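You operate a simulated robot arm through the tools that you are given. There is no shell and no other tool. Be economical: measure what you need, move in short steps, check, and stop when the job is done.

Carry out the task below with a simulated two-armed robot. There is one attempt and no reset: what you move stays moved.

TASK
Heat the soup in the silver pan till it steams, then switch off and stand it on the wooden tray.
Fine: pan on the ring first, then turn the ring to low and let it steam there a moment; off before you lift the pan; don't let it burn.

The check looks at the end state, three seconds after you hand in, the way a careful person would. Anything else that was tipped, shoved, dropped, spilled or broken makes it a failure.

THE ROBOT
Two 7-joint arms with two-finger parallel grippers on one trunk, on a base that drives. Base frame: it is fixed to the floor where the robot stands at the start and does not move with it; the origin is under the middle of the robot, x ahead of it, y to its left, z up. Lengths are in mm, angles in rad, forces in N, time in s.
The left shoulder is at the start at [70, 163, 1145], the right one opposite. With the tool pointing down near the work surface each hand reaches from about 400 to 880 mm from the robot's upright axis, wherever it stands, measured 20 degrees to its own side. Places, roughly: clay pot [750, 2000, 750]; cook lever [400, 1100, 900]; oven dial [500, 1600, 900]; rice key [600, 500, 1300]; ring dial [400, 1400, 900]; ring of the hot plate [600, 1400, 900]; timer dial [700, 800, 900]; tray beige [500, 800, 800]; warm switch [500, 1100, 900]; wooden tray (27x20x3 cm) [500, 800, 800]. Payload 3.43 kg a hand.
The tool frame of a hand sits at the grasp point between the pads (the TCP): z along the fingers, y along the line on which they close. The tips reach 34 mm beyond it. The gripper opens to 128 mm. The fingers are 24 mm wide and 12 mm thick; the gripper's body (48 by 130 mm) begins 96 mm behind the TCP.
Orientation is that of the tool frame in the base frame, as [roll, pitch, yaw] about the fixed x, y, z axes, in that order (R = Rz(yaw) Ry(pitch) Rx(roll)). With the fingers straight down and closing along the base's y, the tool's x points along the base's -x, its y along +y and its z along -z.

THE INTERFACE
- The arms move only by the tool arm_command. It takes "left_steps", "right_steps" or both (then of equal length, played together; a hand with none holds still); each is a list of rows, each a list of 6 numbers: the shift along the tool's x, y, z in units of 50 mm (1.0 is 50 mm), then the turn, a rotation vector about the tool's x, y, z in units of 8 degrees (1.0 is 8 degrees). In form: [[x, y, z, ax, ay, az], ...]. A call has 1 to 8 rows; each row shifts and turns the commanded pose from where the row before left it, along the tool's axes as they then stand. "left_claw" and "right_claw" are, for a hand that has rows, the closure, from 0 (fully open) to 1 (shut), set as the call begins (left out, the last holds). A call with a number of a shift or a turn outside -1 to 1 is refused whole. Rows are played at 5 a second. More than 50 mm and 0.15 rad between two rows, or a gripper value outside its range, and nothing of the call is played. Where a pose cannot be reached the arm comes as near as it can. A force on the tool above 40 N (or 10 N above the force at the start of the call, whichever is more), or a blocked arm, ends the call early, and 0.2 s more pass. The fingers move at their own pace (about 153 mm/s each) and stop on an object; they squeeze with about 45 N. The grip force told is the motor's: it shows also when the fingers shut on nothing. Time passes only in rows, and 0.2 s behind the last, so rows that do not move let the fingers close. It gives the time, the measured TCP pose, the force on the tool (base axes), the opening and the grip force at its end, in the units of the frame above (readings bear some noise), with the torque about the TCP (base axes, N m) and any sound that the robot's microphone picked up, and new pictures: "show" is both (left out), scene, wrist or none (wrist: the cameras of the hands that moved).
- Cameras (640 x 400 px; columns grow to the right, rows downward): "scene" is now at [130.7, 44.1, 1379.8]; the picture's right is [0.48, -0.88, 0.00], its down [-0.56, -0.30, -0.77] and it looks along [0.68, 0.37, -0.64] (base axes); focal length 214 px, centre (320, 200). "left" rides on the left gripper at [76, 11, -160] in its tool frame; the picture's right is [-0.15, 0.99, 0.00], its down [-0.88, -0.13, -0.46] and it looks along [-0.45, -0.07, 0.89] (tool axes); focal length 234 px, centre (320, 200). "right" rides on the right gripper at [76, -11, -160] in its tool frame; the picture's right is [0.15, 0.99, 0.00], its down [-0.88, 0.13, -0.46] and it looks along [-0.45, 0.07, 0.89] (tool axes); focal length 234 px, centre (320, 200). There is no depth. A picture from a camera that has moved, and an enlarged one, comes with that camera's place and axes in the base frame and with its lens. The place of the scene camera against the robot may be out by one fixed shift of up to 18 mm in any direction.
- move_column(by): slides the trunk up (or, below 0, down) by that many mm; the arms and the scene camera ride with it, the base frame stays. It gives what a move gives, with no picture.
- base_move(legs): drives the robot by 1 to 6 legs, each [ahead, left, turn to the left] in mm, mm and rad, along the robot's own axes; the way and the turn of a leg run together, so that a leg with both is an arc; at most 1500 mm and 3.142 rad a leg. The arms and the cameras ride along, it lands a little off, and it stops where it bumps. It gives what a move gives, and a new picture of the scene camera.
- pan_tilt(pan, tilt): turns the head with the scene camera to pan (to the left, within 1.501 rad either way) and tilt (down, from -0.506 to 1.204), counted from straight ahead of the robot. It gives what a move gives, and a new picture of the scene camera.
- inspect(camera, box): a new picture of the part [left, top, right, bottom] of that camera's present view, enlarged. The clock stands still meanwhile.
- finish_job(): hands the job in; it is judged then, once.

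Go step by step. Nothing tells you exact positions but the pictures and the camera data: compare them with the known pose of the tool, close in by small moves and look again before you grip or let go. The budget is 120 turns and 260 pictures, counting those below and the enlarged ones. Unless the task says otherwise, let go and move clear before handing in, and close with one line.

The tools are called after ">>>" as name(argument=value, ...) on one line, values as JSON. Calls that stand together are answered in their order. arm_command: Moves the arms, as the interface text tells. Its arguments: {"type":"object","properties":{"left_steps":{"type":"array","items":{"type":"array","items":{"type":"number"}}},"left_claw":{"type":"number"},"right_steps":{"type":"array","items":{"type":"array","items":{"type":"number"}}},"right_claw":{"type":"number"},"show":{"type":"string","enum":["both","scene","wrist","none"]}},"required":[]} The other tools are called the same way: move_column (by) slides the trunk up or down; base_move (legs) drives the base; pan_tilt (pan, tilt) turns the head that bears the scene camera; inspect (camera, box) takes an enlarged picture of a part of a camera's view; finish_job () hands the job in.

At the start:

```text
time_s: 0.0
left_eef_pos: [473.8, 558.3, 1044.4]
left_ee_rot: [-3.141, 0.001, -3.139]
left_ft_force: [0.2, 0.3, 0.5]
left_ft_torque: [0.01, 0.01, -0.01]
left_finger_gap: 128.1
left_grip_force: 0.1
right_eef_pos: [442.0, 9.8, 1032.9]
right_ee_rot: [3.141, -0.001, -3.139]
right_ft_force: [1.3, -0.9, 0.2]
right_ft_torque: [-0.01, 0.01, -0.01]
right_finger_gap: 127.9
right_grip_force: 0.0
trunk travel left (down, up): [-625.0, 315.0]
robot x, y, heading: [2.4, 1.8, 0.001]
head pan, tilt: [0.499, 0.688]
```

scene: 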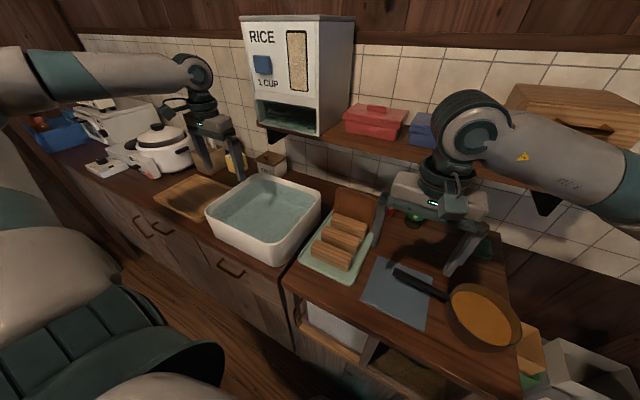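
right: 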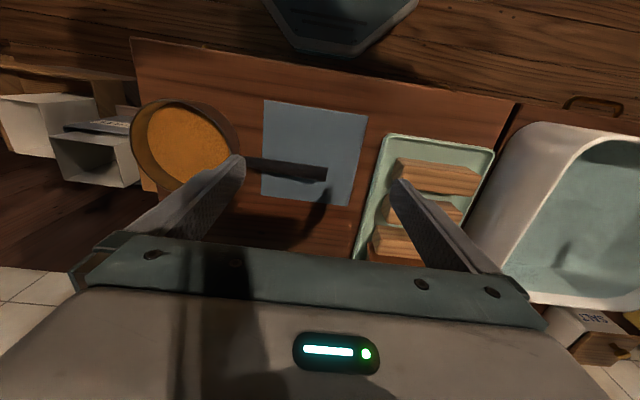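
left: 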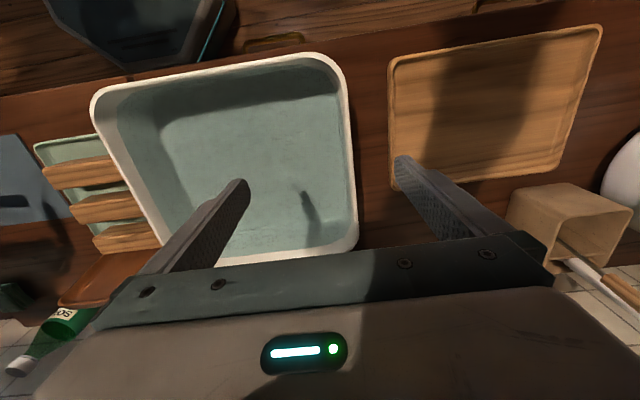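

I see a pan with orange soup on the right of the counter, its handle lying over a blue-grey mat, and a wooden tray beyond the sink. I'll look closer at both ends of the counter.

>>> inspect(camera="scene", box=[340, 220, 560, 380])

>>> inspect(camera="right", box=[100, 60, 400, 250])

>>> pan_tilt(pan=1.2, tilt=0.5)

>>> pan_tilt(pan=-0.4, tilt=0.8)

```text
2.50 times, centred on (450, 300) of scene
camera zoom: at [130.7, 44.1, 1379.8], right [0.48, -0.88, 0.0], down [-0.56, -0.3, -0.77], along [0.68, 0.37, -0.64], focal length 536 px, centre (-5, -50)
```

zoom: 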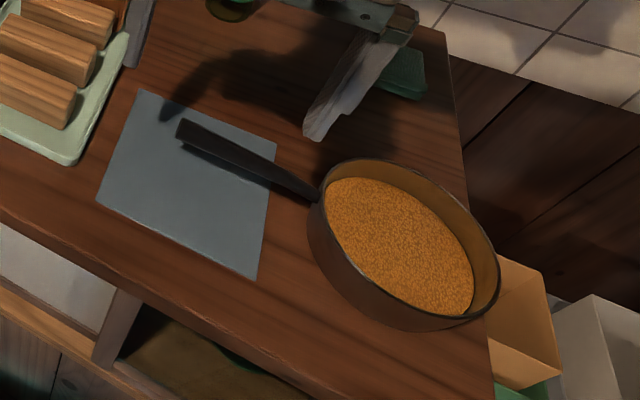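

```text
2.11 times, centred on (250, 155) of right
camera zoom: at [364.6, -2.7, 1192.4], right [-0.15, 0.99, 0.0], down [0.88, 0.13, 0.46], along [0.45, 0.07, -0.89], focal length 493 px, centre (467, 295)
```

zoom: 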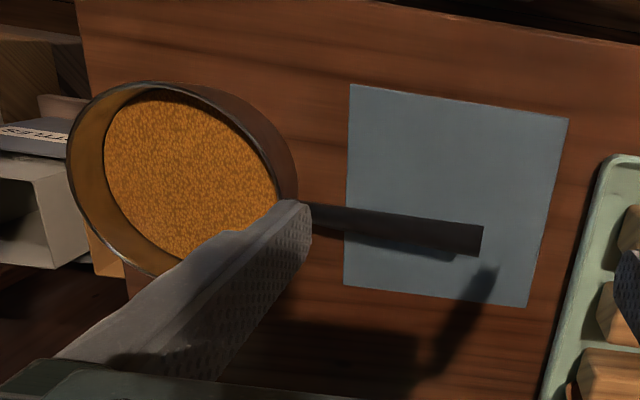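

```text
time_s: 1.1
left_eef_pos: [472.0, 556.7, 1043.8]
left_ee_rot: [3.141, 0.0, -3.139]
left_ft_force: [1.5, 0.4, 0.2]
left_ft_torque: [-0.01, 0.02, 0.0]
left_finger_gap: 128.0
left_grip_force: 0.1
right_eef_pos: [440.4, 9.6, 1033.3]
right_ee_rot: [3.14, 0.001, -3.141]
right_ft_force: [0.3, 0.0, -0.4]
right_ft_torque: [0.01, 0.02, 0.0]
right_finger_gap: 128.0
right_grip_force: 0.0
trunk travel left (down, up): [-625.0, 315.0]
robot x, y, heading: [1.0, 2.4, -0.001]
head pan, tilt: [1.201, 0.499]
camera scene: at [88.7, 88.1, 1396.5], right [0.93, -0.36, 0.0], down [-0.17, -0.45, -0.88], along [0.32, 0.82, -0.48], focal length 214 px, centre (320, 200)
```

scene: 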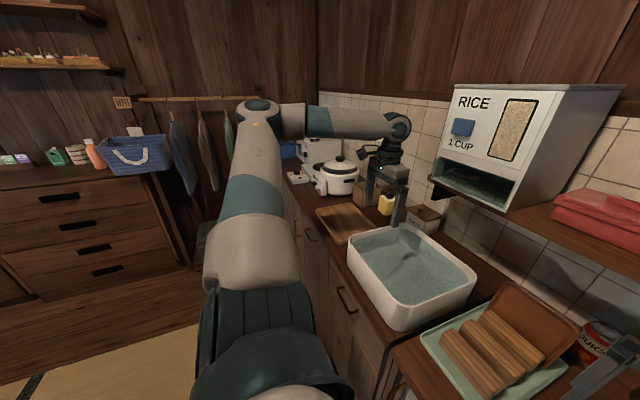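

```text
time_s: 2.7
left_eef_pos: [473.5, 556.9, 1043.1]
left_ee_rot: [3.141, 0.001, -3.14]
left_ft_force: [0.5, -0.4, -0.7]
left_ft_torque: [0.0, -0.01, 0.02]
left_finger_gap: 128.0
left_grip_force: 0.1
right_eef_pos: [441.5, 9.6, 1032.1]
right_ee_rot: [3.141, 0.0, -3.141]
right_ft_force: [-1.0, 0.5, 0.4]
right_ft_torque: [0.01, 0.01, -0.01]
right_finger_gap: 128.1
right_grip_force: 0.0
trunk travel left (down, up): [-625.0, 315.0]
robot x, y, heading: [1.5, 2.0, 0.001]
head pan, tilt: [-0.4, 0.799]
camera scene: at [130.0, -28.1, 1370.6], right [-0.39, -0.92, 0.0], down [-0.66, 0.28, -0.7], along [0.64, -0.27, -0.72], focal length 214 px, centre (320, 200)
```

scene: 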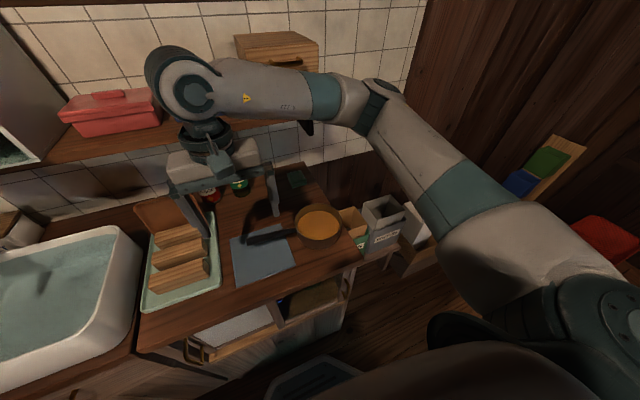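

The soup pan is at about (475,-165) with its handle along +y to about (510,25). Before moving it I want to see the hot plate and its surroundings.

>>> pan_tilt(pan=1.0, tilt=0.45)

>>> inspect(camera="scene", box=[120, 100, 340, 240])

```text
time_s: 4.3
left_eef_pos: [473.1, 556.6, 1044.1]
left_ee_rot: [3.14, 0.0, -3.14]
left_ft_force: [0.2, 0.7, -1.2]
left_ft_torque: [0.01, 0.01, -0.02]
left_finger_gap: 128.1
left_grip_force: 0.1
right_eef_pos: [441.2, 7.9, 1032.9]
right_ee_rot: [-3.141, -0.001, -3.14]
right_ft_force: [0.4, 0.0, -0.3]
right_ft_torque: [-0.02, 0.01, 0.04]
right_finger_gap: 128.4
right_grip_force: 0.1
trunk travel left (down, up): [-625.0, 315.0]
robot x, y, heading: [-2.7, -2.3, 0.003]
head pan, tilt: [1.0, 0.45]
camera scene: at [105.4, 80.6, 1401.0], right [0.84, -0.54, 0.0], down [-0.24, -0.37, -0.9], along [0.49, 0.76, -0.44], focal length 214 px, centre (320, 200)
```

scene: 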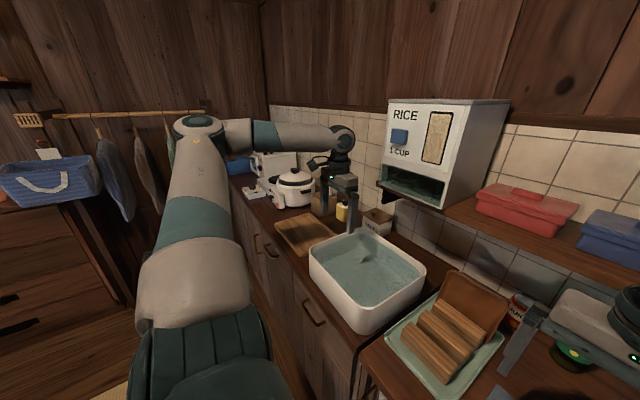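

```text
2.86 times, centred on (230, 170) of scene
camera zoom: at [105.4, 80.6, 1401.0], right [0.84, -0.54, 0.0], down [-0.24, -0.37, -0.9], along [0.49, 0.76, -0.44], focal length 613 px, centre (577, 286)
```

zoom: 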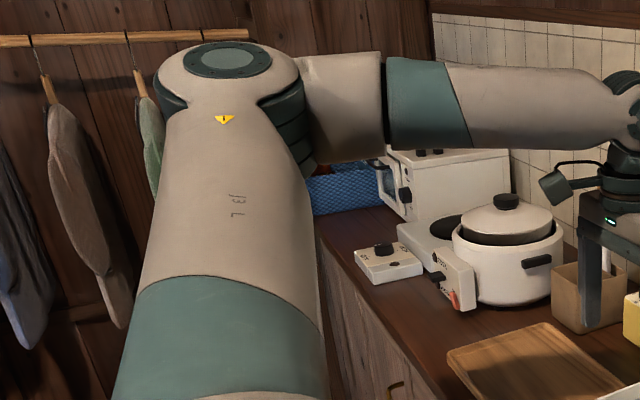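

The hot plate stands between the rice cooker and the white oven, so the handle should end up pointing at the robot (-x). I'll turn the right wrist 90° so its fingers close across the handle, and take a look.

>>> arm_command(right_steps=[[0, 0, 0, 0, 0, 1], [0, 0, 0, 0, 0, 1], [0, 0, 0, 0, 0, 1], [0, 0, 0, 0, 0, 1], [0, 0, 0, 0, 0, 1], [0, 0, 0, 0, 0, 1]], show="none")

>>> arm_command(right_steps=[[0, 0, 0, 0, 0, 1], [0, 0, 0, 0, 0, 1], [0, 0, 0, 0, 0, 1], [0, 0, 0, 0, 0, 1], [0, 0, 0, 0, 0, 1], [0, 0, 0, 0, 0, 0.25]], show="wrist")

```text
time_s: 5.7
left_eef_pos: [473.3, 556.3, 1044.1]
left_ee_rot: [-3.141, 0.0, -3.139]
left_ft_force: [0.0, 0.1, -0.3]
left_ft_torque: [0.02, 0.0, 0.0]
left_finger_gap: 128.0
left_grip_force: 0.2
right_eef_pos: [440.5, 9.2, 1031.5]
right_ee_rot: [-3.141, -0.002, 2.301]
right_ft_force: [0.4, 0.0, 0.2]
right_ft_torque: [-0.02, 0.02, -0.04]
right_finger_gap: 128.2
right_grip_force: 0.1
trunk travel left (down, up): [-625.0, 315.0]
robot x, y, heading: [-1.2, -5.4, 0.001]
head pan, tilt: [1.0, 0.45]
```

```text
time_s: 7.1
left_eef_pos: [474.3, 557.6, 1044.3]
left_ee_rot: [-3.141, 0.0, -3.14]
left_ft_force: [-0.3, 0.2, -0.2]
left_ft_torque: [0.01, 0.02, 0.04]
left_finger_gap: 128.1
left_grip_force: 0.0
right_eef_pos: [440.4, 8.7, 1034.4]
right_ee_rot: [-3.141, 0.0, 1.568]
right_ft_force: [-0.3, -0.5, 0.1]
right_ft_torque: [0.0, 0.01, 0.0]
right_finger_gap: 128.0
right_grip_force: 0.1
trunk travel left (down, up): [-625.0, 315.0]
robot x, y, heading: [3.6, -2.6, 0.003]
head pan, tilt: [1.0, 0.45]
camera right: at [429.0, 84.1, 1192.8], right [0.99, 0.14, 0.0], down [0.13, -0.88, 0.46], along [0.07, -0.45, -0.89], focal length 234 px, centre (320, 200)
```

right: 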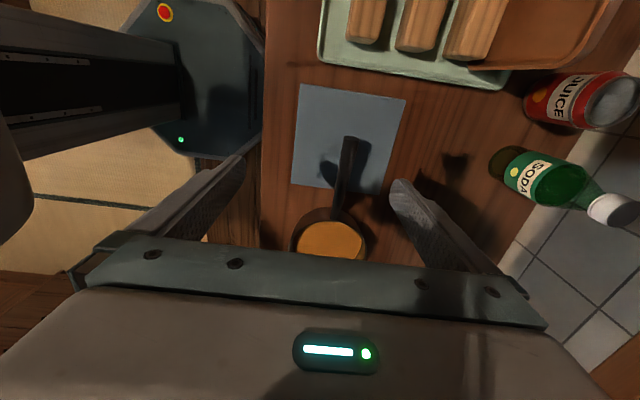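

The handle runs from about (485,-102,870) to (477,24,890). I'll bring the open right hand above it and tilt it about 32° so the fingers lean toward the pan.

>>> arm_command(right_steps=[[-0.49, 0.287, 0.55, 0, 0, 0], [-0.49, 0.287, 0.55, 0, 0, 0], [-0.49, 0.287, 0.55, 0, 0, 0], [0, 0, 0, 0, -1, 0], [0, 0, 0, 0, -1, 0], [0, 0, 0, 0, -1, 0], [0, 0, 0, 0, -1, 0]], show="wrist")

>>> pan_tilt(pan=-0.3, tilt=0.8)

>>> inspect(camera="scene", box=[190, 150, 390, 290])

```text
time_s: 8.7
left_eef_pos: [473.7, 558.4, 1044.0]
left_ee_rot: [-3.139, -0.002, -3.141]
left_ft_force: [0.2, 0.6, -0.2]
left_ft_torque: [-0.03, 0.0, -0.04]
left_finger_gap: 128.0
left_grip_force: 0.0
right_eef_pos: [483.9, -63.6, 950.8]
right_ee_rot: [3.141, 0.564, 1.57]
right_ft_force: [-0.2, 0.3, 0.0]
right_ft_torque: [-0.03, -0.01, -0.01]
right_finger_gap: 128.2
right_grip_force: 0.1
trunk travel left (down, up): [-625.0, 315.0]
robot x, y, heading: [0.6, -0.8, 0.002]
head pan, tilt: [1.0, 0.45]
camera right: at [471.9, 85.5, 1044.7], right [0.99, 0.12, -0.08], down [0.13, -0.5, 0.85], along [0.07, -0.86, -0.51], focal length 234 px, centre (320, 200)
```

right: 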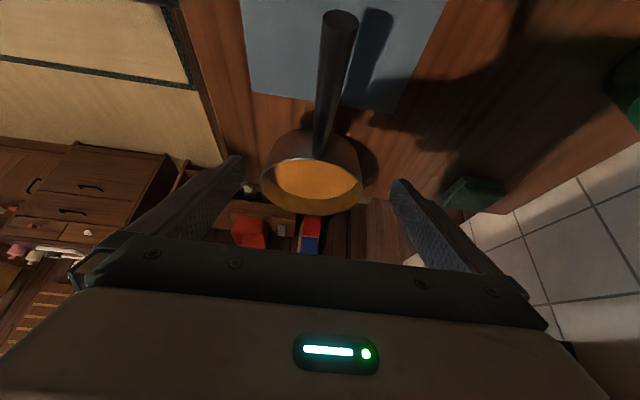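

```text
time_s: 10.1
left_eef_pos: [473.9, 555.3, 1044.6]
left_ee_rot: [3.141, 0.001, -3.139]
left_ft_force: [0.7, 1.2, 1.0]
left_ft_torque: [-0.01, 0.01, -0.02]
left_finger_gap: 127.9
left_grip_force: 0.0
right_eef_pos: [484.5, -65.1, 949.8]
right_ee_rot: [3.141, 0.559, 1.57]
right_ft_force: [-0.3, -0.3, 0.2]
right_ft_torque: [-0.01, 0.0, -0.01]
right_finger_gap: 128.1
right_grip_force: 0.0
trunk travel left (down, up): [-625.0, 315.0]
robot x, y, heading: [0.3, -1.4, -0.004]
head pan, tilt: [-0.3, 0.799]
camera scene: at [132.8, -20.4, 1370.6], right [-0.29, -0.96, 0.0], down [-0.69, 0.21, -0.7], along [0.67, -0.21, -0.72], focal length 214 px, centre (320, 200)
```

scene: 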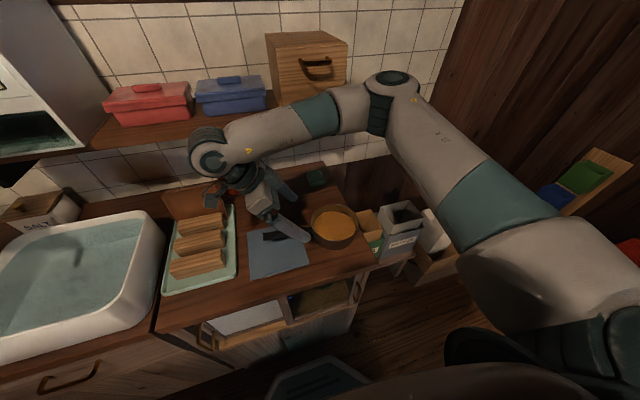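

```text
2.86 times, centred on (290, 220) of scene
camera zoom: at [132.8, -20.4, 1370.6], right [-0.29, -0.96, 0.0], down [-0.69, 0.21, -0.7], along [0.67, -0.21, -0.72], focal length 613 px, centre (406, 143)
```

zoom: 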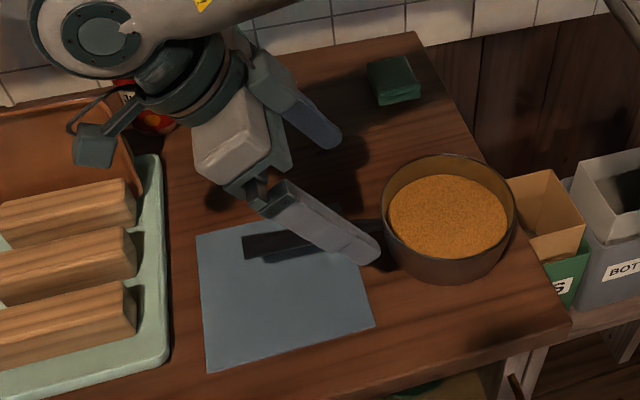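

The fingers straddle the handle, whose axis at y=-65 is near (482,-65,880). I'll go straight down 70 mm and look before closing.

>>> arm_command(right_steps=[[0.37, -0.02, 0.595, 0, 0, 0], [0.37, -0.02, 0.595, 0, 0, 0]], show="wrist")

>>> inspect(camera="scene", box=[220, 160, 380, 280])

```text
time_s: 10.7
left_eef_pos: [475.6, 557.6, 1045.1]
left_ee_rot: [-3.14, -0.001, -3.139]
left_ft_force: [-0.9, -0.2, -0.1]
left_ft_torque: [0.01, -0.03, 0.0]
left_finger_gap: 128.1
left_grip_force: 0.1
right_eef_pos: [482.9, -64.0, 880.4]
right_ee_rot: [-3.141, 0.559, 1.571]
right_ft_force: [1.4, 0.3, 0.0]
right_ft_torque: [0.04, 0.03, 0.01]
right_finger_gap: 128.0
right_grip_force: 0.1
trunk travel left (down, up): [-625.0, 315.0]
robot x, y, heading: [1.0, -3.1, 0.001]
head pan, tilt: [-0.3, 0.799]
camera right: at [471.7, 84.2, 975.4], right [0.99, 0.12, -0.08], down [0.13, -0.51, 0.85], along [0.07, -0.85, -0.52], focal length 234 px, centre (320, 200)
```

right: 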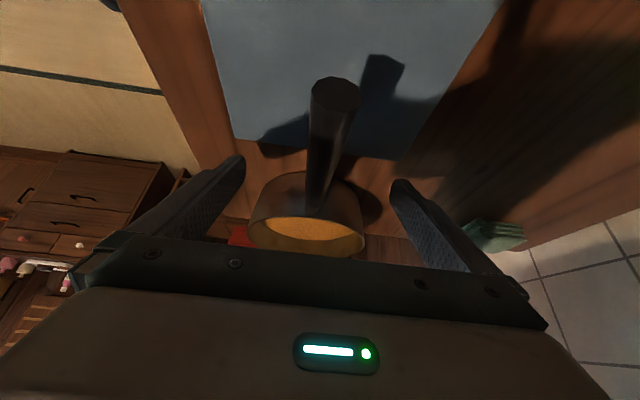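

```text
3.33 times, centred on (300, 220) of scene
camera zoom: at [133.2, -20.5, 1370.6], right [-0.3, -0.96, 0.0], down [-0.69, 0.21, -0.7], along [0.67, -0.21, -0.72], focal length 715 px, centre (387, 133)
```

zoom: 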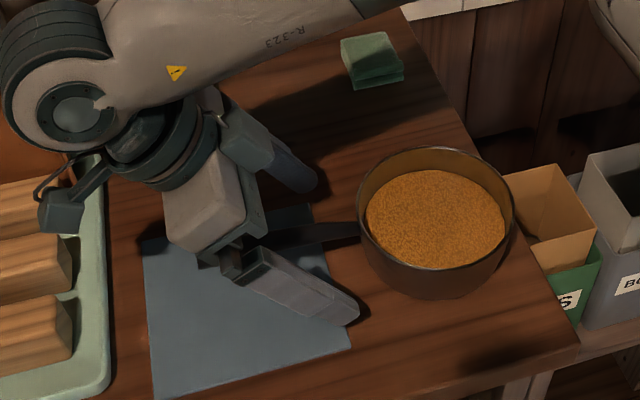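

The handle (about 20 mm thick) passes through the grasp point about 35 mm from the pan wall. I'll close the fingers.

>>> arm_command(right_steps=[[0, 0, 0, 0, 0, 0], [0, 0, 0, 0, 0, 0], [0, 0, 0, 0, 0, 0], [0, 0, 0, 0, 0, 0]], right_claw=1, show="wrist")

```text
time_s: 11.7
left_eef_pos: [473.7, 557.2, 1044.8]
left_ee_rot: [3.14, 0.0, -3.14]
left_ft_force: [-0.6, 0.1, 0.9]
left_ft_torque: [0.02, 0.04, -0.02]
left_finger_gap: 128.1
left_grip_force: 0.0
right_eef_pos: [482.9, -64.0, 880.1]
right_ee_rot: [-3.14, 0.558, 1.569]
right_ft_force: [0.8, 0.3, 0.7]
right_ft_torque: [0.14, -0.05, 0.0]
right_finger_gap: 18.9
right_grip_force: 45.3
trunk travel left (down, up): [-625.0, 315.0]
robot x, y, heading: [-2.5, -1.8, 0.005]
head pan, tilt: [-0.3, 0.799]
camera right: at [471.3, 84.3, 975.5], right [0.99, 0.12, -0.08], down [0.13, -0.51, 0.85], along [0.07, -0.85, -0.52], focal length 234 px, centre (320, 200)
```

right: 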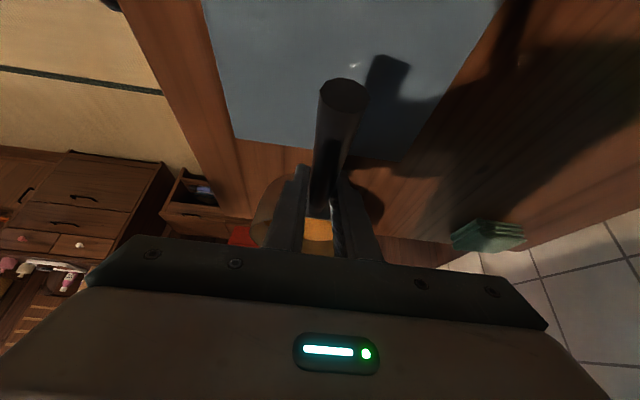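

The grip holds at 18.9 mm. I'll lift slightly to test whether the pan stays level.

>>> arm_command(right_steps=[[-0.053, 0, -0.085, 0, 0, 0], [-0.053, 0, -0.085, 0, 0, 0], [-0.106, 0, -0.17, 0, 0, 0], [-0.106, 0, -0.17, 0, 0, 0], [0, 0, 0, 0, 0, 0]], show="both")

>>> inspect(camera="scene", box=[220, 160, 380, 280])

```text
time_s: 12.9
left_eef_pos: [473.8, 557.3, 1044.5]
left_ee_rot: [3.14, -0.001, -3.139]
left_ft_force: [-1.2, 0.5, 0.1]
left_ft_torque: [0.01, -0.01, 0.0]
left_finger_gap: 127.9
left_grip_force: 0.0
right_eef_pos: [481.2, -65.7, 911.2]
right_ee_rot: [-3.138, 0.559, 1.571]
right_ft_force: [0.0, 0.5, -3.2]
right_ft_torque: [0.25, -0.01, 0.02]
right_finger_gap: 18.5
right_grip_force: 44.5
trunk travel left (down, up): [-625.0, 315.0]
robot x, y, heading: [3.0, -0.4, -0.001]
head pan, tilt: [-0.3, 0.799]
camera scene: at [133.2, -20.7, 1370.5], right [-0.3, -0.96, 0.0], down [-0.69, 0.21, -0.7], along [0.67, -0.21, -0.72], focal length 214 px, centre (320, 200)
camera right: at [470.4, 83.4, 1005.2], right [0.99, 0.12, -0.08], down [0.13, -0.51, 0.85], along [0.07, -0.85, -0.52], focal length 234 px, centre (320, 200)
```

scene: 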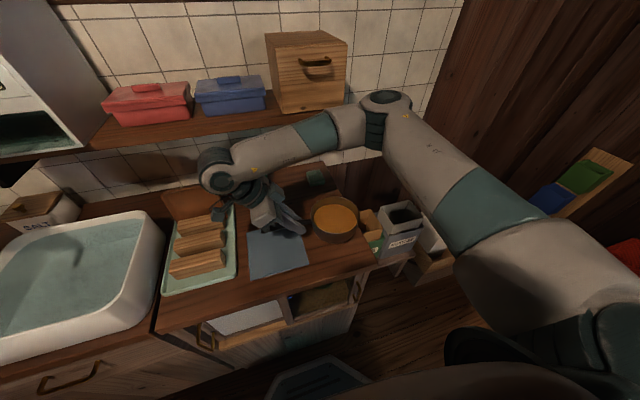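
right: 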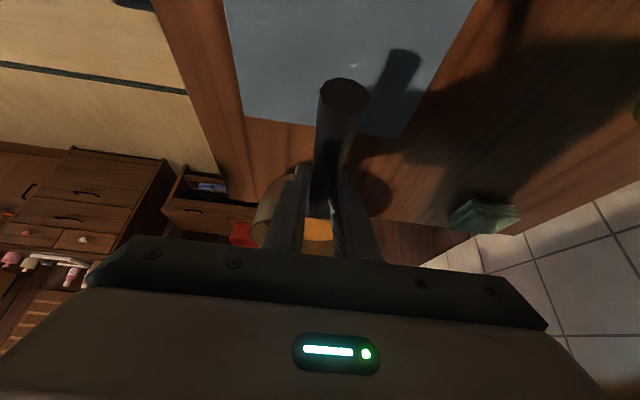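

```text
3.33 times, centred on (300, 220) of scene
camera zoom: at [133.2, -20.7, 1370.5], right [-0.3, -0.96, 0.0], down [-0.69, 0.21, -0.7], along [0.67, -0.21, -0.72], focal length 715 px, centre (387, 133)
```

zoom: 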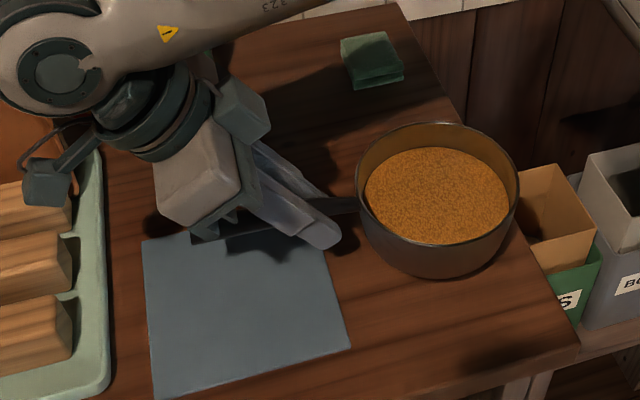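

The pan lifts level and weighs only about 0.35 kg. I'll raise it 100 mm and then back the base away from the counter.

>>> arm_command(right_steps=[[-0.265, 0, -0.424, 0, 0, 0], [-0.265, 0, -0.424, 0, 0, 0], [-0.265, 0, -0.424, 0, 0, 0], [-0.265, 0, -0.424, 0, 0, 0], [0, 0, 0, 0, 0, 0]], show="none")

>>> base_move(legs=[[-300, 0, 0]])

```text
time_s: 14.1
left_eef_pos: [473.5, 557.4, 1043.8]
left_ee_rot: [-3.141, 0.001, -3.139]
left_ft_force: [0.0, -0.4, -0.5]
left_ft_torque: [-0.03, 0.0, 0.01]
left_finger_gap: 128.2
left_grip_force: 0.0
right_eef_pos: [484.7, -64.6, 1009.9]
right_ee_rot: [-3.14, 0.558, 1.571]
right_ft_force: [-0.3, -0.7, -3.9]
right_ft_torque: [0.23, 0.02, 0.04]
right_finger_gap: 18.4
right_grip_force: 45.1
trunk travel left (down, up): [-625.0, 315.0]
robot x, y, heading: [2.7, -1.4, 0.001]
head pan, tilt: [-0.3, 0.799]
```

```text
time_s: 16.2
left_eef_pos: [177.1, 558.1, 1043.7]
left_ee_rot: [-3.14, 0.0, -3.136]
left_ft_force: [0.2, 0.4, -0.5]
left_ft_torque: [0.0, -0.02, 0.01]
left_finger_gap: 127.8
left_grip_force: 0.0
right_eef_pos: [190.6, -63.5, 1008.9]
right_ee_rot: [3.142, 0.559, 1.574]
right_ft_force: [0.0, -0.1, -3.2]
right_ft_torque: [0.24, -0.02, 0.05]
right_finger_gap: 18.6
right_grip_force: 45.2
trunk travel left (down, up): [-625.0, 315.0]
robot x, y, heading: [-294.0, -0.2, 0.001]
head pan, tilt: [-0.3, 0.799]
camera scene: at [-161.2, -20.8, 1370.5], right [-0.29, -0.96, 0.0], down [-0.69, 0.21, -0.7], along [0.67, -0.2, -0.72], focal length 214 px, centre (320, 200)
```

scene: 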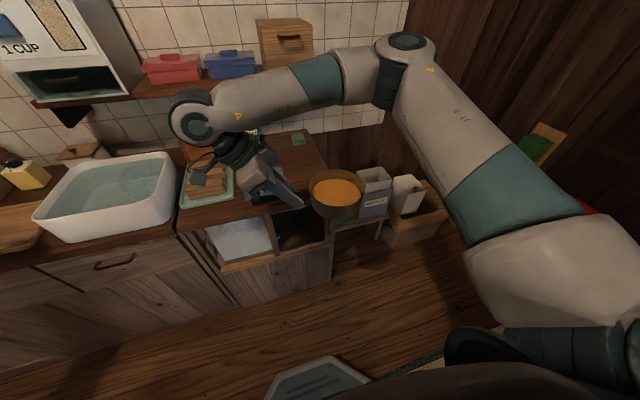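

The robot is clear of the counter with the pan level. I'll now turn the pan so its handle points to the robot.

>>> arm_command(right_steps=[[0, 0, 0, -0.53, 0, -0.848], [0, 0, 0, -0.53, 0, -0.848], [0, 0, 0, -0.53, 0, -0.848], [0, 0, 0, -0.53, 0, -0.848], [0, 0, 0, -0.53, 0, -0.848], [0, 0, 0, -0.53, 0, -0.848]], show="none")

>>> arm_command(right_steps=[[0, 0, 0, -0.53, 0, -0.848], [0, 0, 0, -0.53, 0, -0.848], [0, 0, 0, -0.53, 0, -0.848], [0, 0, 0, -0.53, 0, -0.848], [0, 0, 0, -0.53, 0, -0.848], [0, 0, 0, -0.13, 0, -0.212]], show="both")

```text
time_s: 17.6
left_eef_pos: [176.8, 557.1, 1044.2]
left_ee_rot: [3.141, 0.0, -3.136]
left_ft_force: [1.1, 0.6, -0.5]
left_ft_torque: [0.0, 0.0, -0.02]
left_finger_gap: 127.9
left_grip_force: 0.0
right_eef_pos: [189.2, -64.5, 1010.1]
right_ee_rot: [3.141, 0.559, 2.413]
right_ft_force: [0.1, -0.2, -4.1]
right_ft_torque: [0.18, 0.19, 0.0]
right_finger_gap: 18.5
right_grip_force: 45.5
trunk travel left (down, up): [-625.0, 315.0]
robot x, y, heading: [-296.5, -0.8, 0.008]
head pan, tilt: [-0.3, 0.799]
```

```text
time_s: 19.0
left_eef_pos: [177.5, 558.1, 1043.0]
left_ee_rot: [-3.142, -0.002, -3.135]
left_ft_force: [0.7, -0.7, 0.0]
left_ft_torque: [0.01, -0.03, 0.02]
left_finger_gap: 128.0
left_grip_force: 0.0
right_eef_pos: [190.7, -64.5, 1009.8]
right_ee_rot: [3.141, 0.559, -3.136]
right_ft_force: [-0.7, -0.2, -3.0]
right_ft_torque: [0.0, 0.26, 0.02]
right_finger_gap: 18.7
right_grip_force: 44.7
trunk travel left (down, up): [-625.0, 315.0]
robot x, y, heading: [-295.4, -2.1, 0.008]
head pan, tilt: [-0.3, 0.799]
camera scene: at [-161.1, -20.6, 1370.5], right [-0.29, -0.96, 0.0], down [-0.69, 0.21, -0.7], along [0.67, -0.2, -0.72], focal length 214 px, centre (320, 200)
camera right: at [41.1, -76.0, 1105.8], right [-0.13, 0.99, -0.08], down [0.51, 0.13, 0.85], along [0.85, 0.07, -0.52], focal length 234 px, centre (320, 200)
```

scene: 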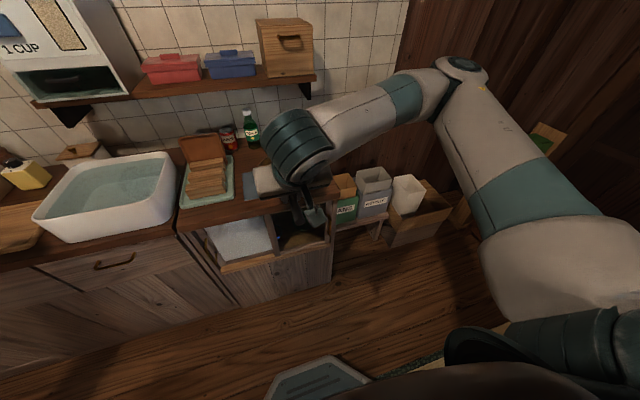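
right: 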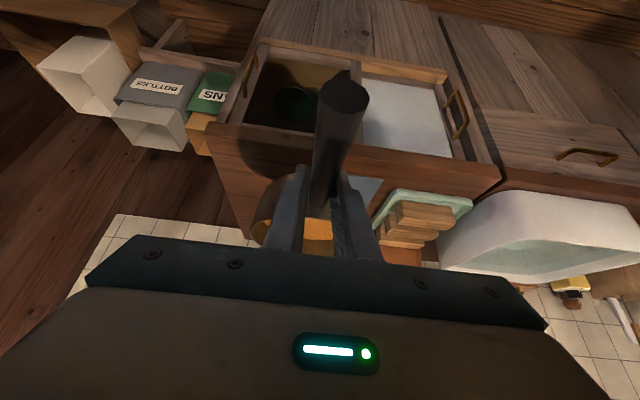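

The handle now points to the robot and the pan rides at about (300,-65). I'll tuck the left hand inward and up, then drive left part way and look at the hot plate.

>>> arm_command(left_steps=[[0.1, -0.88, -0.4, 0, 0, 0], [0.1, -0.88, -0.4, 0, 0, 0], [0.1, -0.88, -0.4, 0, 0, 0], [0.1, -0.88, -0.4, 0, 0, 0], [0.1, -0.88, -0.4, 0, 0, 0]], show="none")

>>> base_move(legs=[[0, 800, 0]])

>>> pan_tilt(pan=0.7, tilt=0.55)

```text
time_s: 20.2
left_eef_pos: [153.5, 334.1, 1144.4]
left_ee_rot: [3.14, -0.002, -3.138]
left_ft_force: [0.5, -0.8, 0.0]
left_ft_torque: [0.05, -0.01, 0.0]
left_finger_gap: 128.0
left_grip_force: 0.1
right_eef_pos: [190.1, -65.2, 1010.7]
right_ee_rot: [3.141, 0.557, -3.14]
right_ft_force: [0.0, -0.4, -3.3]
right_ft_torque: [0.01, 0.23, 0.07]
right_finger_gap: 18.4
right_grip_force: 44.8
trunk travel left (down, up): [-625.0, 315.0]
robot x, y, heading: [-293.4, 2.5, -0.001]
head pan, tilt: [-0.3, 0.799]
```

```text
time_s: 24.4
left_eef_pos: [155.0, 1118.6, 1144.0]
left_ee_rot: [3.141, 0.0, 3.14]
left_ft_force: [0.2, 0.0, 0.4]
left_ft_torque: [0.02, 0.01, 0.01]
left_finger_gap: 128.2
left_grip_force: 0.0
right_eef_pos: [190.3, 716.9, 1011.0]
right_ee_rot: [3.14, 0.557, 3.139]
right_ft_force: [0.1, -0.7, -2.8]
right_ft_torque: [-0.01, 0.23, -0.03]
right_finger_gap: 18.7
right_grip_force: 44.9
trunk travel left (down, up): [-625.0, 315.0]
robot x, y, heading: [-295.6, 782.6, 0.003]
head pan, tilt: [-0.3, 0.799]
camera scene: at [-161.7, 762.7, 1370.5], right [-0.3, -0.95, 0.0], down [-0.68, 0.21, -0.7], along [0.67, -0.21, -0.72], focal length 214 px, centre (320, 200)
```

scene: 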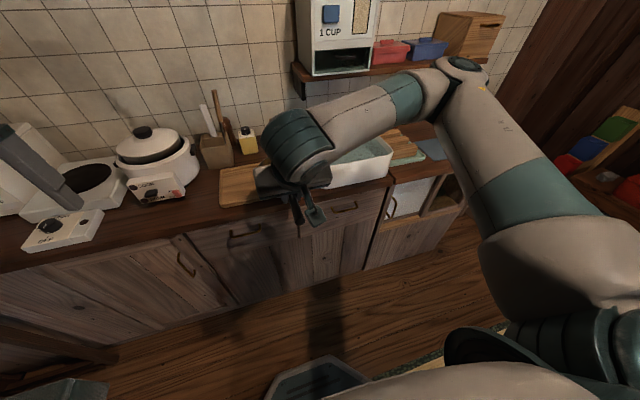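

```text
time_s: 25.6
left_eef_pos: [156.0, 1118.4, 1145.0]
left_ee_rot: [-3.14, -0.002, 3.141]
left_ft_force: [0.2, 0.1, 0.0]
left_ft_torque: [0.03, 0.02, -0.01]
left_finger_gap: 127.9
left_grip_force: 0.0
right_eef_pos: [191.0, 716.7, 1011.6]
right_ee_rot: [3.141, 0.558, 3.138]
right_ft_force: [-0.2, 0.0, -3.6]
right_ft_torque: [0.0, 0.26, -0.02]
right_finger_gap: 18.6
right_grip_force: 45.4
trunk travel left (down, up): [-625.0, 315.0]
robot x, y, heading: [-293.7, 785.7, -0.001]
head pan, tilt: [0.7, 0.55]
camera scene: at [-169.9, 844.4, 1391.9], right [0.64, -0.77, 0.0], down [-0.4, -0.34, -0.85], along [0.65, 0.55, -0.52], focal length 214 px, centre (320, 200)
```

scene: 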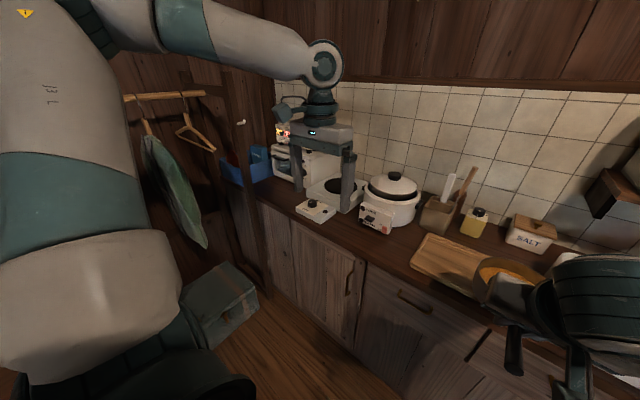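

The hot plate is between the rice cooker and the oven, with a chest on the floor to the left that I must not bump. I'll zoom in on the hot plate.

>>> inspect(camera="scene", box=[240, 120, 440, 250])

>>> base_move(legs=[[0, 520, 0]])

>>> pan_tilt(pan=0.1, tilt=0.65)

>>> inspect(camera="scene", box=[200, 100, 440, 250])

```text
3.08 times, centred on (340, 185) of scene
camera zoom: at [-169.9, 844.4, 1391.9], right [0.64, -0.77, 0.0], down [-0.4, -0.34, -0.85], along [0.65, 0.55, -0.52], focal length 660 px, centre (258, 246)
```

zoom: 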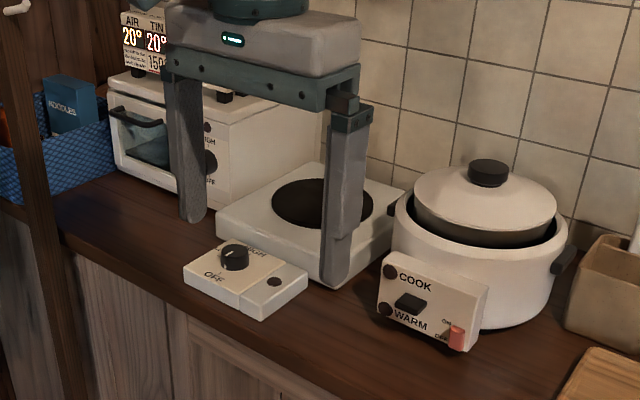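

```text
time_s: 28.7
left_eef_pos: [156.8, 1638.9, 1145.0]
left_ee_rot: [3.141, 0.0, 3.141]
left_ft_force: [0.1, -0.3, 0.5]
left_ft_torque: [-0.01, 0.0, 0.01]
left_finger_gap: 128.0
left_grip_force: 0.1
right_eef_pos: [189.7, 1237.4, 1010.4]
right_ee_rot: [-3.141, 0.559, 3.138]
right_ft_force: [0.1, 0.6, -2.8]
right_ft_torque: [-0.01, 0.2, 0.01]
right_finger_gap: 18.6
right_grip_force: 45.2
trunk travel left (down, up): [-625.0, 315.0]
robot x, y, heading: [-295.7, 1305.2, 0.002]
head pan, tilt: [0.7, 0.55]
camera scene: at [-169.4, 1364.4, 1391.9], right [0.64, -0.77, 0.0], down [-0.4, -0.34, -0.85], along [0.65, 0.55, -0.52], focal length 214 px, centre (320, 200)
```

scene: 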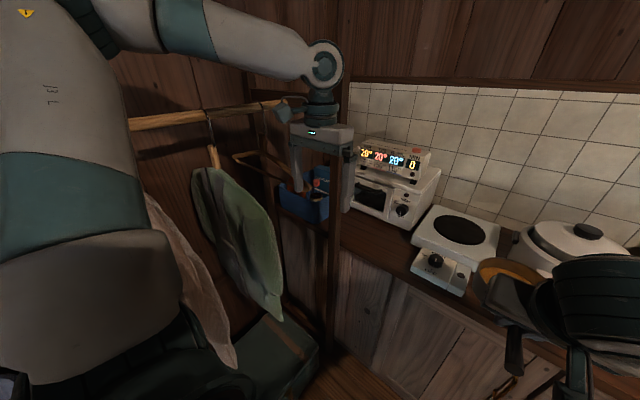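

```text
time_s: 29.7
left_eef_pos: [155.5, 1639.6, 1144.6]
left_ee_rot: [3.141, -0.001, -3.141]
left_ft_force: [0.0, 0.7, 0.0]
left_ft_torque: [-0.03, 0.02, 0.0]
left_finger_gap: 128.1
left_grip_force: 0.1
right_eef_pos: [190.0, 1237.3, 1010.1]
right_ee_rot: [3.141, 0.558, 3.14]
right_ft_force: [0.7, -0.2, -4.2]
right_ft_torque: [-0.02, 0.24, 0.02]
right_finger_gap: 18.7
right_grip_force: 45.0
trunk travel left (down, up): [-625.0, 315.0]
robot x, y, heading: [-291.9, 1304.2, 0.002]
head pan, tilt: [0.099, 0.649]
camera scene: at [-151.7, 1315.2, 1383.1], right [0.1, -0.99, 0.0], down [-0.6, -0.06, -0.8], along [0.79, 0.08, -0.6], focal length 214 px, centre (320, 200)
```

scene: 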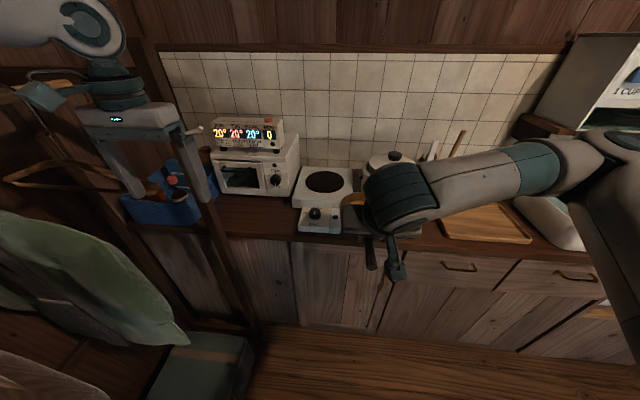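

```text
2.67 times, centred on (320, 175) of scene
camera zoom: at [-151.7, 1315.2, 1383.1], right [0.1, -0.99, 0.0], down [-0.6, -0.06, -0.8], along [0.79, 0.08, -0.6], focal length 572 px, centre (320, 267)
```

zoom: 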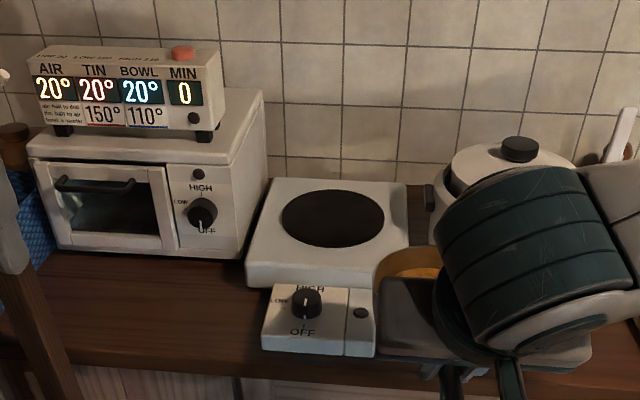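

The ring centre is at about (613,1371,898) and the dial at about (417,1391); OFF faces the robot, LOW is left. A handle pointing straight at me would overhang the dial, so I'll yaw the pan 45° more (handle toward -x,-y) and tuck the left hand further in.

>>> arm_command(right_steps=[[0, 0, 0, -0.53, 0, -0.848], [0, 0, 0, -0.53, 0, -0.848], [0, 0, 0, -0.53, 0, -0.848], [0, 0, 0, -0.53, 0, -0.848], [0, 0, 0, -0.53, 0, -0.848], [0, 0, 0, -0.33, 0, -0.53]], left_steps=[[0, -0.33, 0, 0, 0, 0], [0, -0.33, 0, 0, 0, 0], [0, -0.33, 0, 0, 0, 0], [0, -0.33, 0, 0, 0, 0], [0, -0.33, 0, 0, 0, 0], [0, -0.33, 0, 0, 0, 0]], show="scene")

>>> inspect(camera="scene", box=[270, 150, 370, 240])

```text
time_s: 31.1
left_eef_pos: [158.2, 1537.9, 1146.7]
left_ee_rot: [3.14, 0.0, -3.14]
left_ft_force: [0.6, -0.7, -0.6]
left_ft_torque: [0.01, 0.01, 0.02]
left_finger_gap: 127.9
left_grip_force: 0.0
right_eef_pos: [190.5, 1237.1, 1009.0]
right_ee_rot: [3.141, 0.56, -2.359]
right_ft_force: [0.7, 0.4, -4.0]
right_ft_torque: [-0.16, 0.13, 0.01]
right_finger_gap: 18.8
right_grip_force: 45.1
trunk travel left (down, up): [-625.0, 315.0]
robot x, y, heading: [-295.4, 1301.9, -0.003]
head pan, tilt: [0.099, 0.649]
camera scene: at [-151.5, 1314.0, 1383.1], right [0.1, -1.0, 0.0], down [-0.6, -0.06, -0.8], along [0.79, 0.08, -0.61], focal length 214 px, centre (320, 200)
```

scene: 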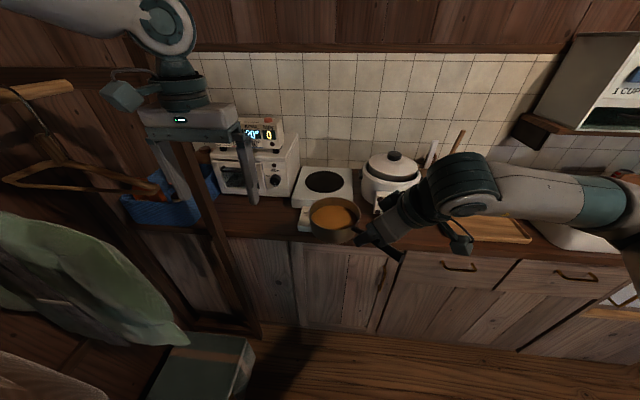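

```text
4.44 times, centred on (320, 195) of scene
camera zoom: at [-151.5, 1314.0, 1383.1], right [0.1, -1.0, 0.0], down [-0.6, -0.06, -0.8], along [0.79, 0.08, -0.61], focal length 953 px, centre (320, 222)
```

zoom: 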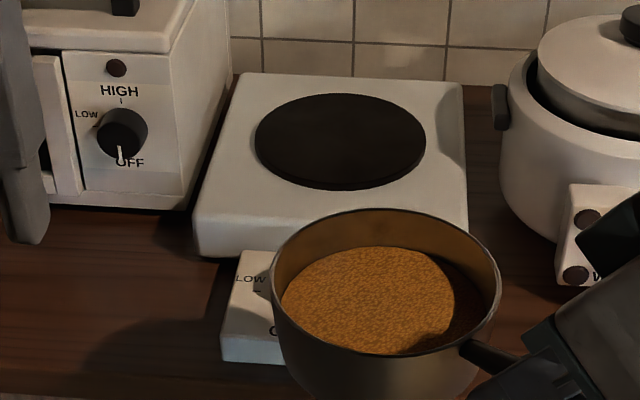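

The pan hangs level and clear of everything. I'll drive forward 200 mm, with the pan bottom at about z=950 and the ring near 898.

>>> base_move(legs=[[200, 0, 0]])

>>> pan_tilt(pan=0.1, tilt=0.75)

```text
time_s: 32.7
left_eef_pos: [356.6, 1539.0, 1145.9]
left_ee_rot: [3.141, 0.0, -3.14]
left_ft_force: [0.6, 0.1, 0.2]
left_ft_torque: [-0.02, 0.02, 0.03]
left_finger_gap: 128.0
left_grip_force: 0.2
right_eef_pos: [390.3, 1238.3, 1010.6]
right_ee_rot: [-3.141, 0.559, -2.359]
right_ft_force: [-0.1, 0.8, -4.1]
right_ft_torque: [-0.21, 0.22, 0.01]
right_finger_gap: 18.5
right_grip_force: 44.9
trunk travel left (down, up): [-625.0, 315.0]
robot x, y, heading: [-94.2, 1301.1, -0.003]
head pan, tilt: [0.099, 0.649]
camera scene: at [48.6, 1315.3, 1383.1], right [0.1, -0.99, 0.0], down [-0.6, -0.06, -0.8], along [0.79, 0.08, -0.6], focal length 214 px, centre (320, 200)
```

scene: 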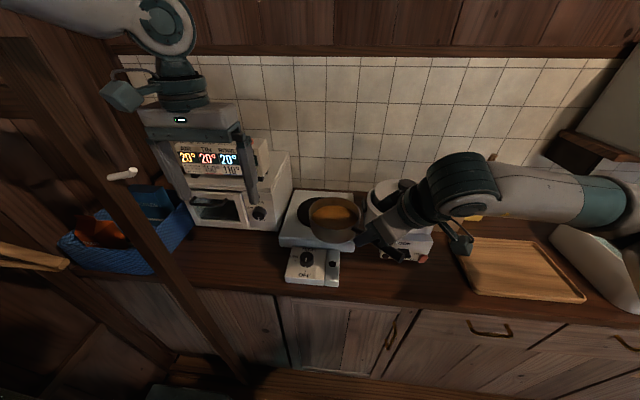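

```text
time_s: 33.4
left_eef_pos: [357.6, 1540.7, 1146.4]
left_ee_rot: [3.141, -0.001, -3.14]
left_ft_force: [-0.1, 0.6, 0.8]
left_ft_torque: [-0.02, 0.01, 0.04]
left_finger_gap: 127.9
left_grip_force: 0.0
right_eef_pos: [391.4, 1236.1, 1009.8]
right_ee_rot: [3.14, 0.557, -2.359]
right_ft_force: [1.3, -0.4, -2.4]
right_ft_torque: [-0.17, 0.17, -0.03]
right_finger_gap: 18.7
right_grip_force: 45.2
trunk travel left (down, up): [-625.0, 315.0]
robot x, y, heading: [-95.6, 1301.7, -0.003]
head pan, tilt: [0.099, 0.75]
camera scene: at [45.4, 1314.9, 1374.4], right [0.1, -0.99, 0.0], down [-0.68, -0.07, -0.73], along [0.73, 0.07, -0.68], focal length 214 px, centre (320, 200)
```

scene: 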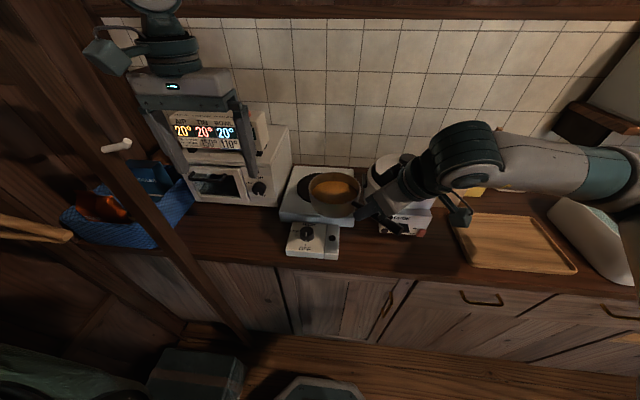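

Now a closer look at ring and pan together.

>>> inspect(camera="scene", box=[260, 140, 440, 260])

```text
3.33 times, centred on (350, 200) of scene
camera zoom: at [45.4, 1314.9, 1374.4], right [0.1, -0.99, 0.0], down [-0.68, -0.07, -0.73], along [0.73, 0.07, -0.68], focal length 715 px, centre (220, 200)
```

zoom: 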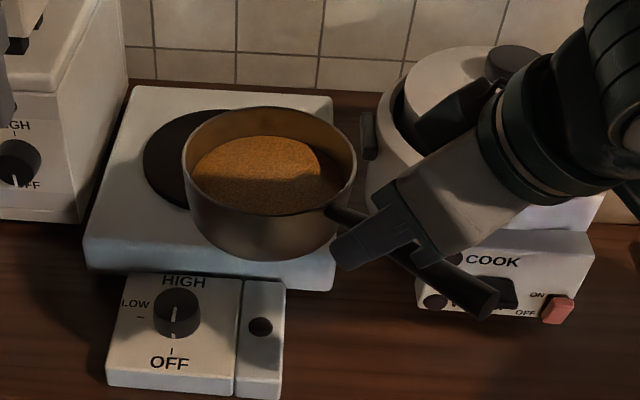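

Ring centre ≈ (607,1370). I'll move the pan over it at the present height, then check with the wrist camera.

>>> arm_command(right_steps=[[-0.592, -0.291, 0.37, 0, 0, 0], [-0.592, -0.291, 0.37, 0, 0, 0], [-0.592, -0.291, 0.37, 0, 0, 0], [-0.592, -0.291, 0.37, 0, 0, 0], [0, 0, 0, 0, 0, 0]], show="both")

>>> inspect(camera="scene", box=[260, 140, 440, 260])

```text
time_s: 34.5
left_eef_pos: [356.6, 1539.6, 1147.5]
left_ee_rot: [3.141, 0.0, -3.141]
left_ft_force: [-0.8, 1.1, 0.0]
left_ft_torque: [0.0, 0.0, 0.01]
left_finger_gap: 128.1
left_grip_force: 0.3
right_eef_pos: [532.0, 1294.4, 1010.3]
right_ee_rot: [-3.14, 0.559, -2.357]
right_ft_force: [-0.6, 0.4, -2.9]
right_ft_torque: [-0.14, 0.17, 0.01]
right_finger_gap: 18.7
right_grip_force: 45.5
trunk travel left (down, up): [-625.0, 315.0]
robot x, y, heading: [-94.8, 1304.9, -0.004]
head pan, tilt: [0.099, 0.75]
camera scene: at [43.8, 1314.3, 1374.6], right [0.1, -0.99, 0.0], down [-0.68, -0.07, -0.73], along [0.73, 0.07, -0.68], focal length 214 px, centre (320, 200)
camera right: at [433.3, 1181.8, 1104.7], right [-0.79, 0.61, -0.08], down [0.27, 0.45, 0.85], along [0.56, 0.65, -0.52], focal length 234 px, centre (320, 200)
```

scene: 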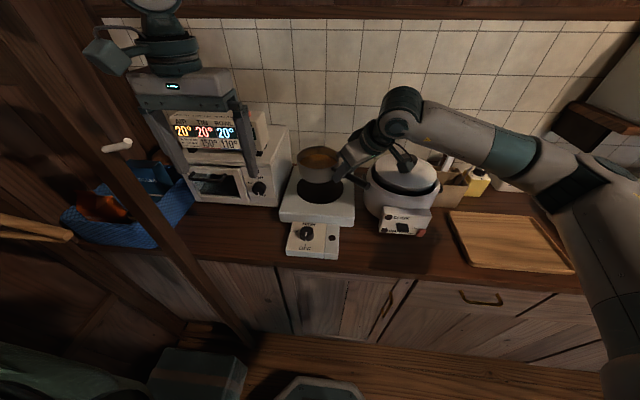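
right: 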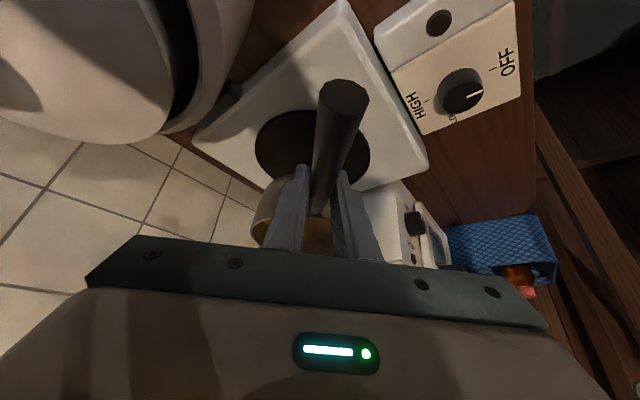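

```text
3.33 times, centred on (350, 200) of scene
camera zoom: at [43.8, 1314.3, 1374.6], right [0.1, -0.99, 0.0], down [-0.68, -0.07, -0.73], along [0.73, 0.07, -0.68], focal length 715 px, centre (220, 200)
```

zoom: 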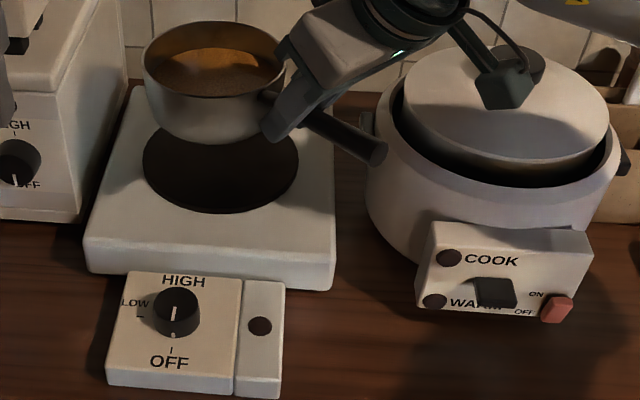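

The ring is at about (616,1366) with its top lower than I first thought (≈868). I'll lower the pan 60 mm with a small forward correction and check.

>>> arm_command(right_steps=[[0.188, -0.047, 0.355, 0, 0, 0], [0.188, -0.047, 0.355, 0, 0, 0], [0.188, -0.047, 0.355, 0, 0, 0], [0, 0, 0, 0, 0, 0]], show="wrist")

>>> inspect(camera="scene", box=[260, 140, 440, 260])

```text
time_s: 35.5
left_eef_pos: [355.6, 1539.5, 1146.5]
left_ee_rot: [-3.141, 0.002, -3.141]
left_ft_force: [0.0, 0.8, 0.2]
left_ft_torque: [0.0, -0.02, 0.03]
left_finger_gap: 128.2
left_grip_force: 0.1
right_eef_pos: [541.0, 1294.2, 949.3]
right_ee_rot: [3.142, 0.558, -2.355]
right_ft_force: [0.9, 0.7, -3.3]
right_ft_torque: [-0.17, 0.16, -0.01]
right_finger_gap: 18.8
right_grip_force: 44.7
trunk travel left (down, up): [-625.0, 315.0]
robot x, y, heading: [-92.0, 1302.1, -0.001]
head pan, tilt: [0.099, 0.75]
camera right: at [442.8, 1181.6, 1044.7], right [-0.79, 0.61, -0.08], down [0.27, 0.45, 0.85], along [0.56, 0.65, -0.52], focal length 234 px, centre (320, 200)
```

right: 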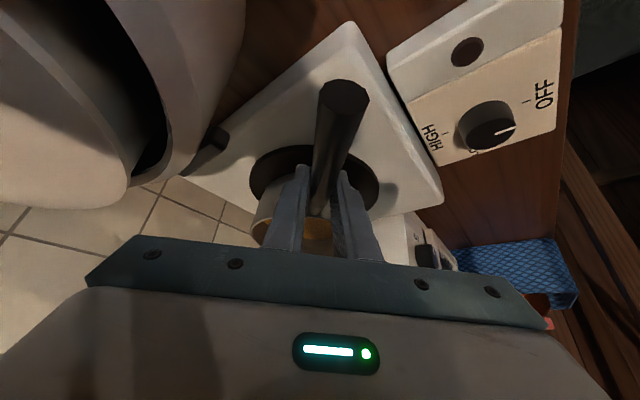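

```text
3.33 times, centred on (350, 200) of scene
camera zoom: at [44.5, 1315.1, 1374.5], right [0.1, -0.99, 0.0], down [-0.68, -0.07, -0.73], along [0.73, 0.07, -0.68], focal length 715 px, centre (220, 200)
```

zoom: 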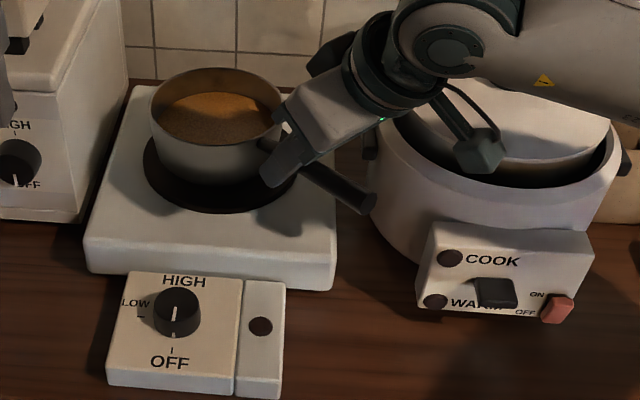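

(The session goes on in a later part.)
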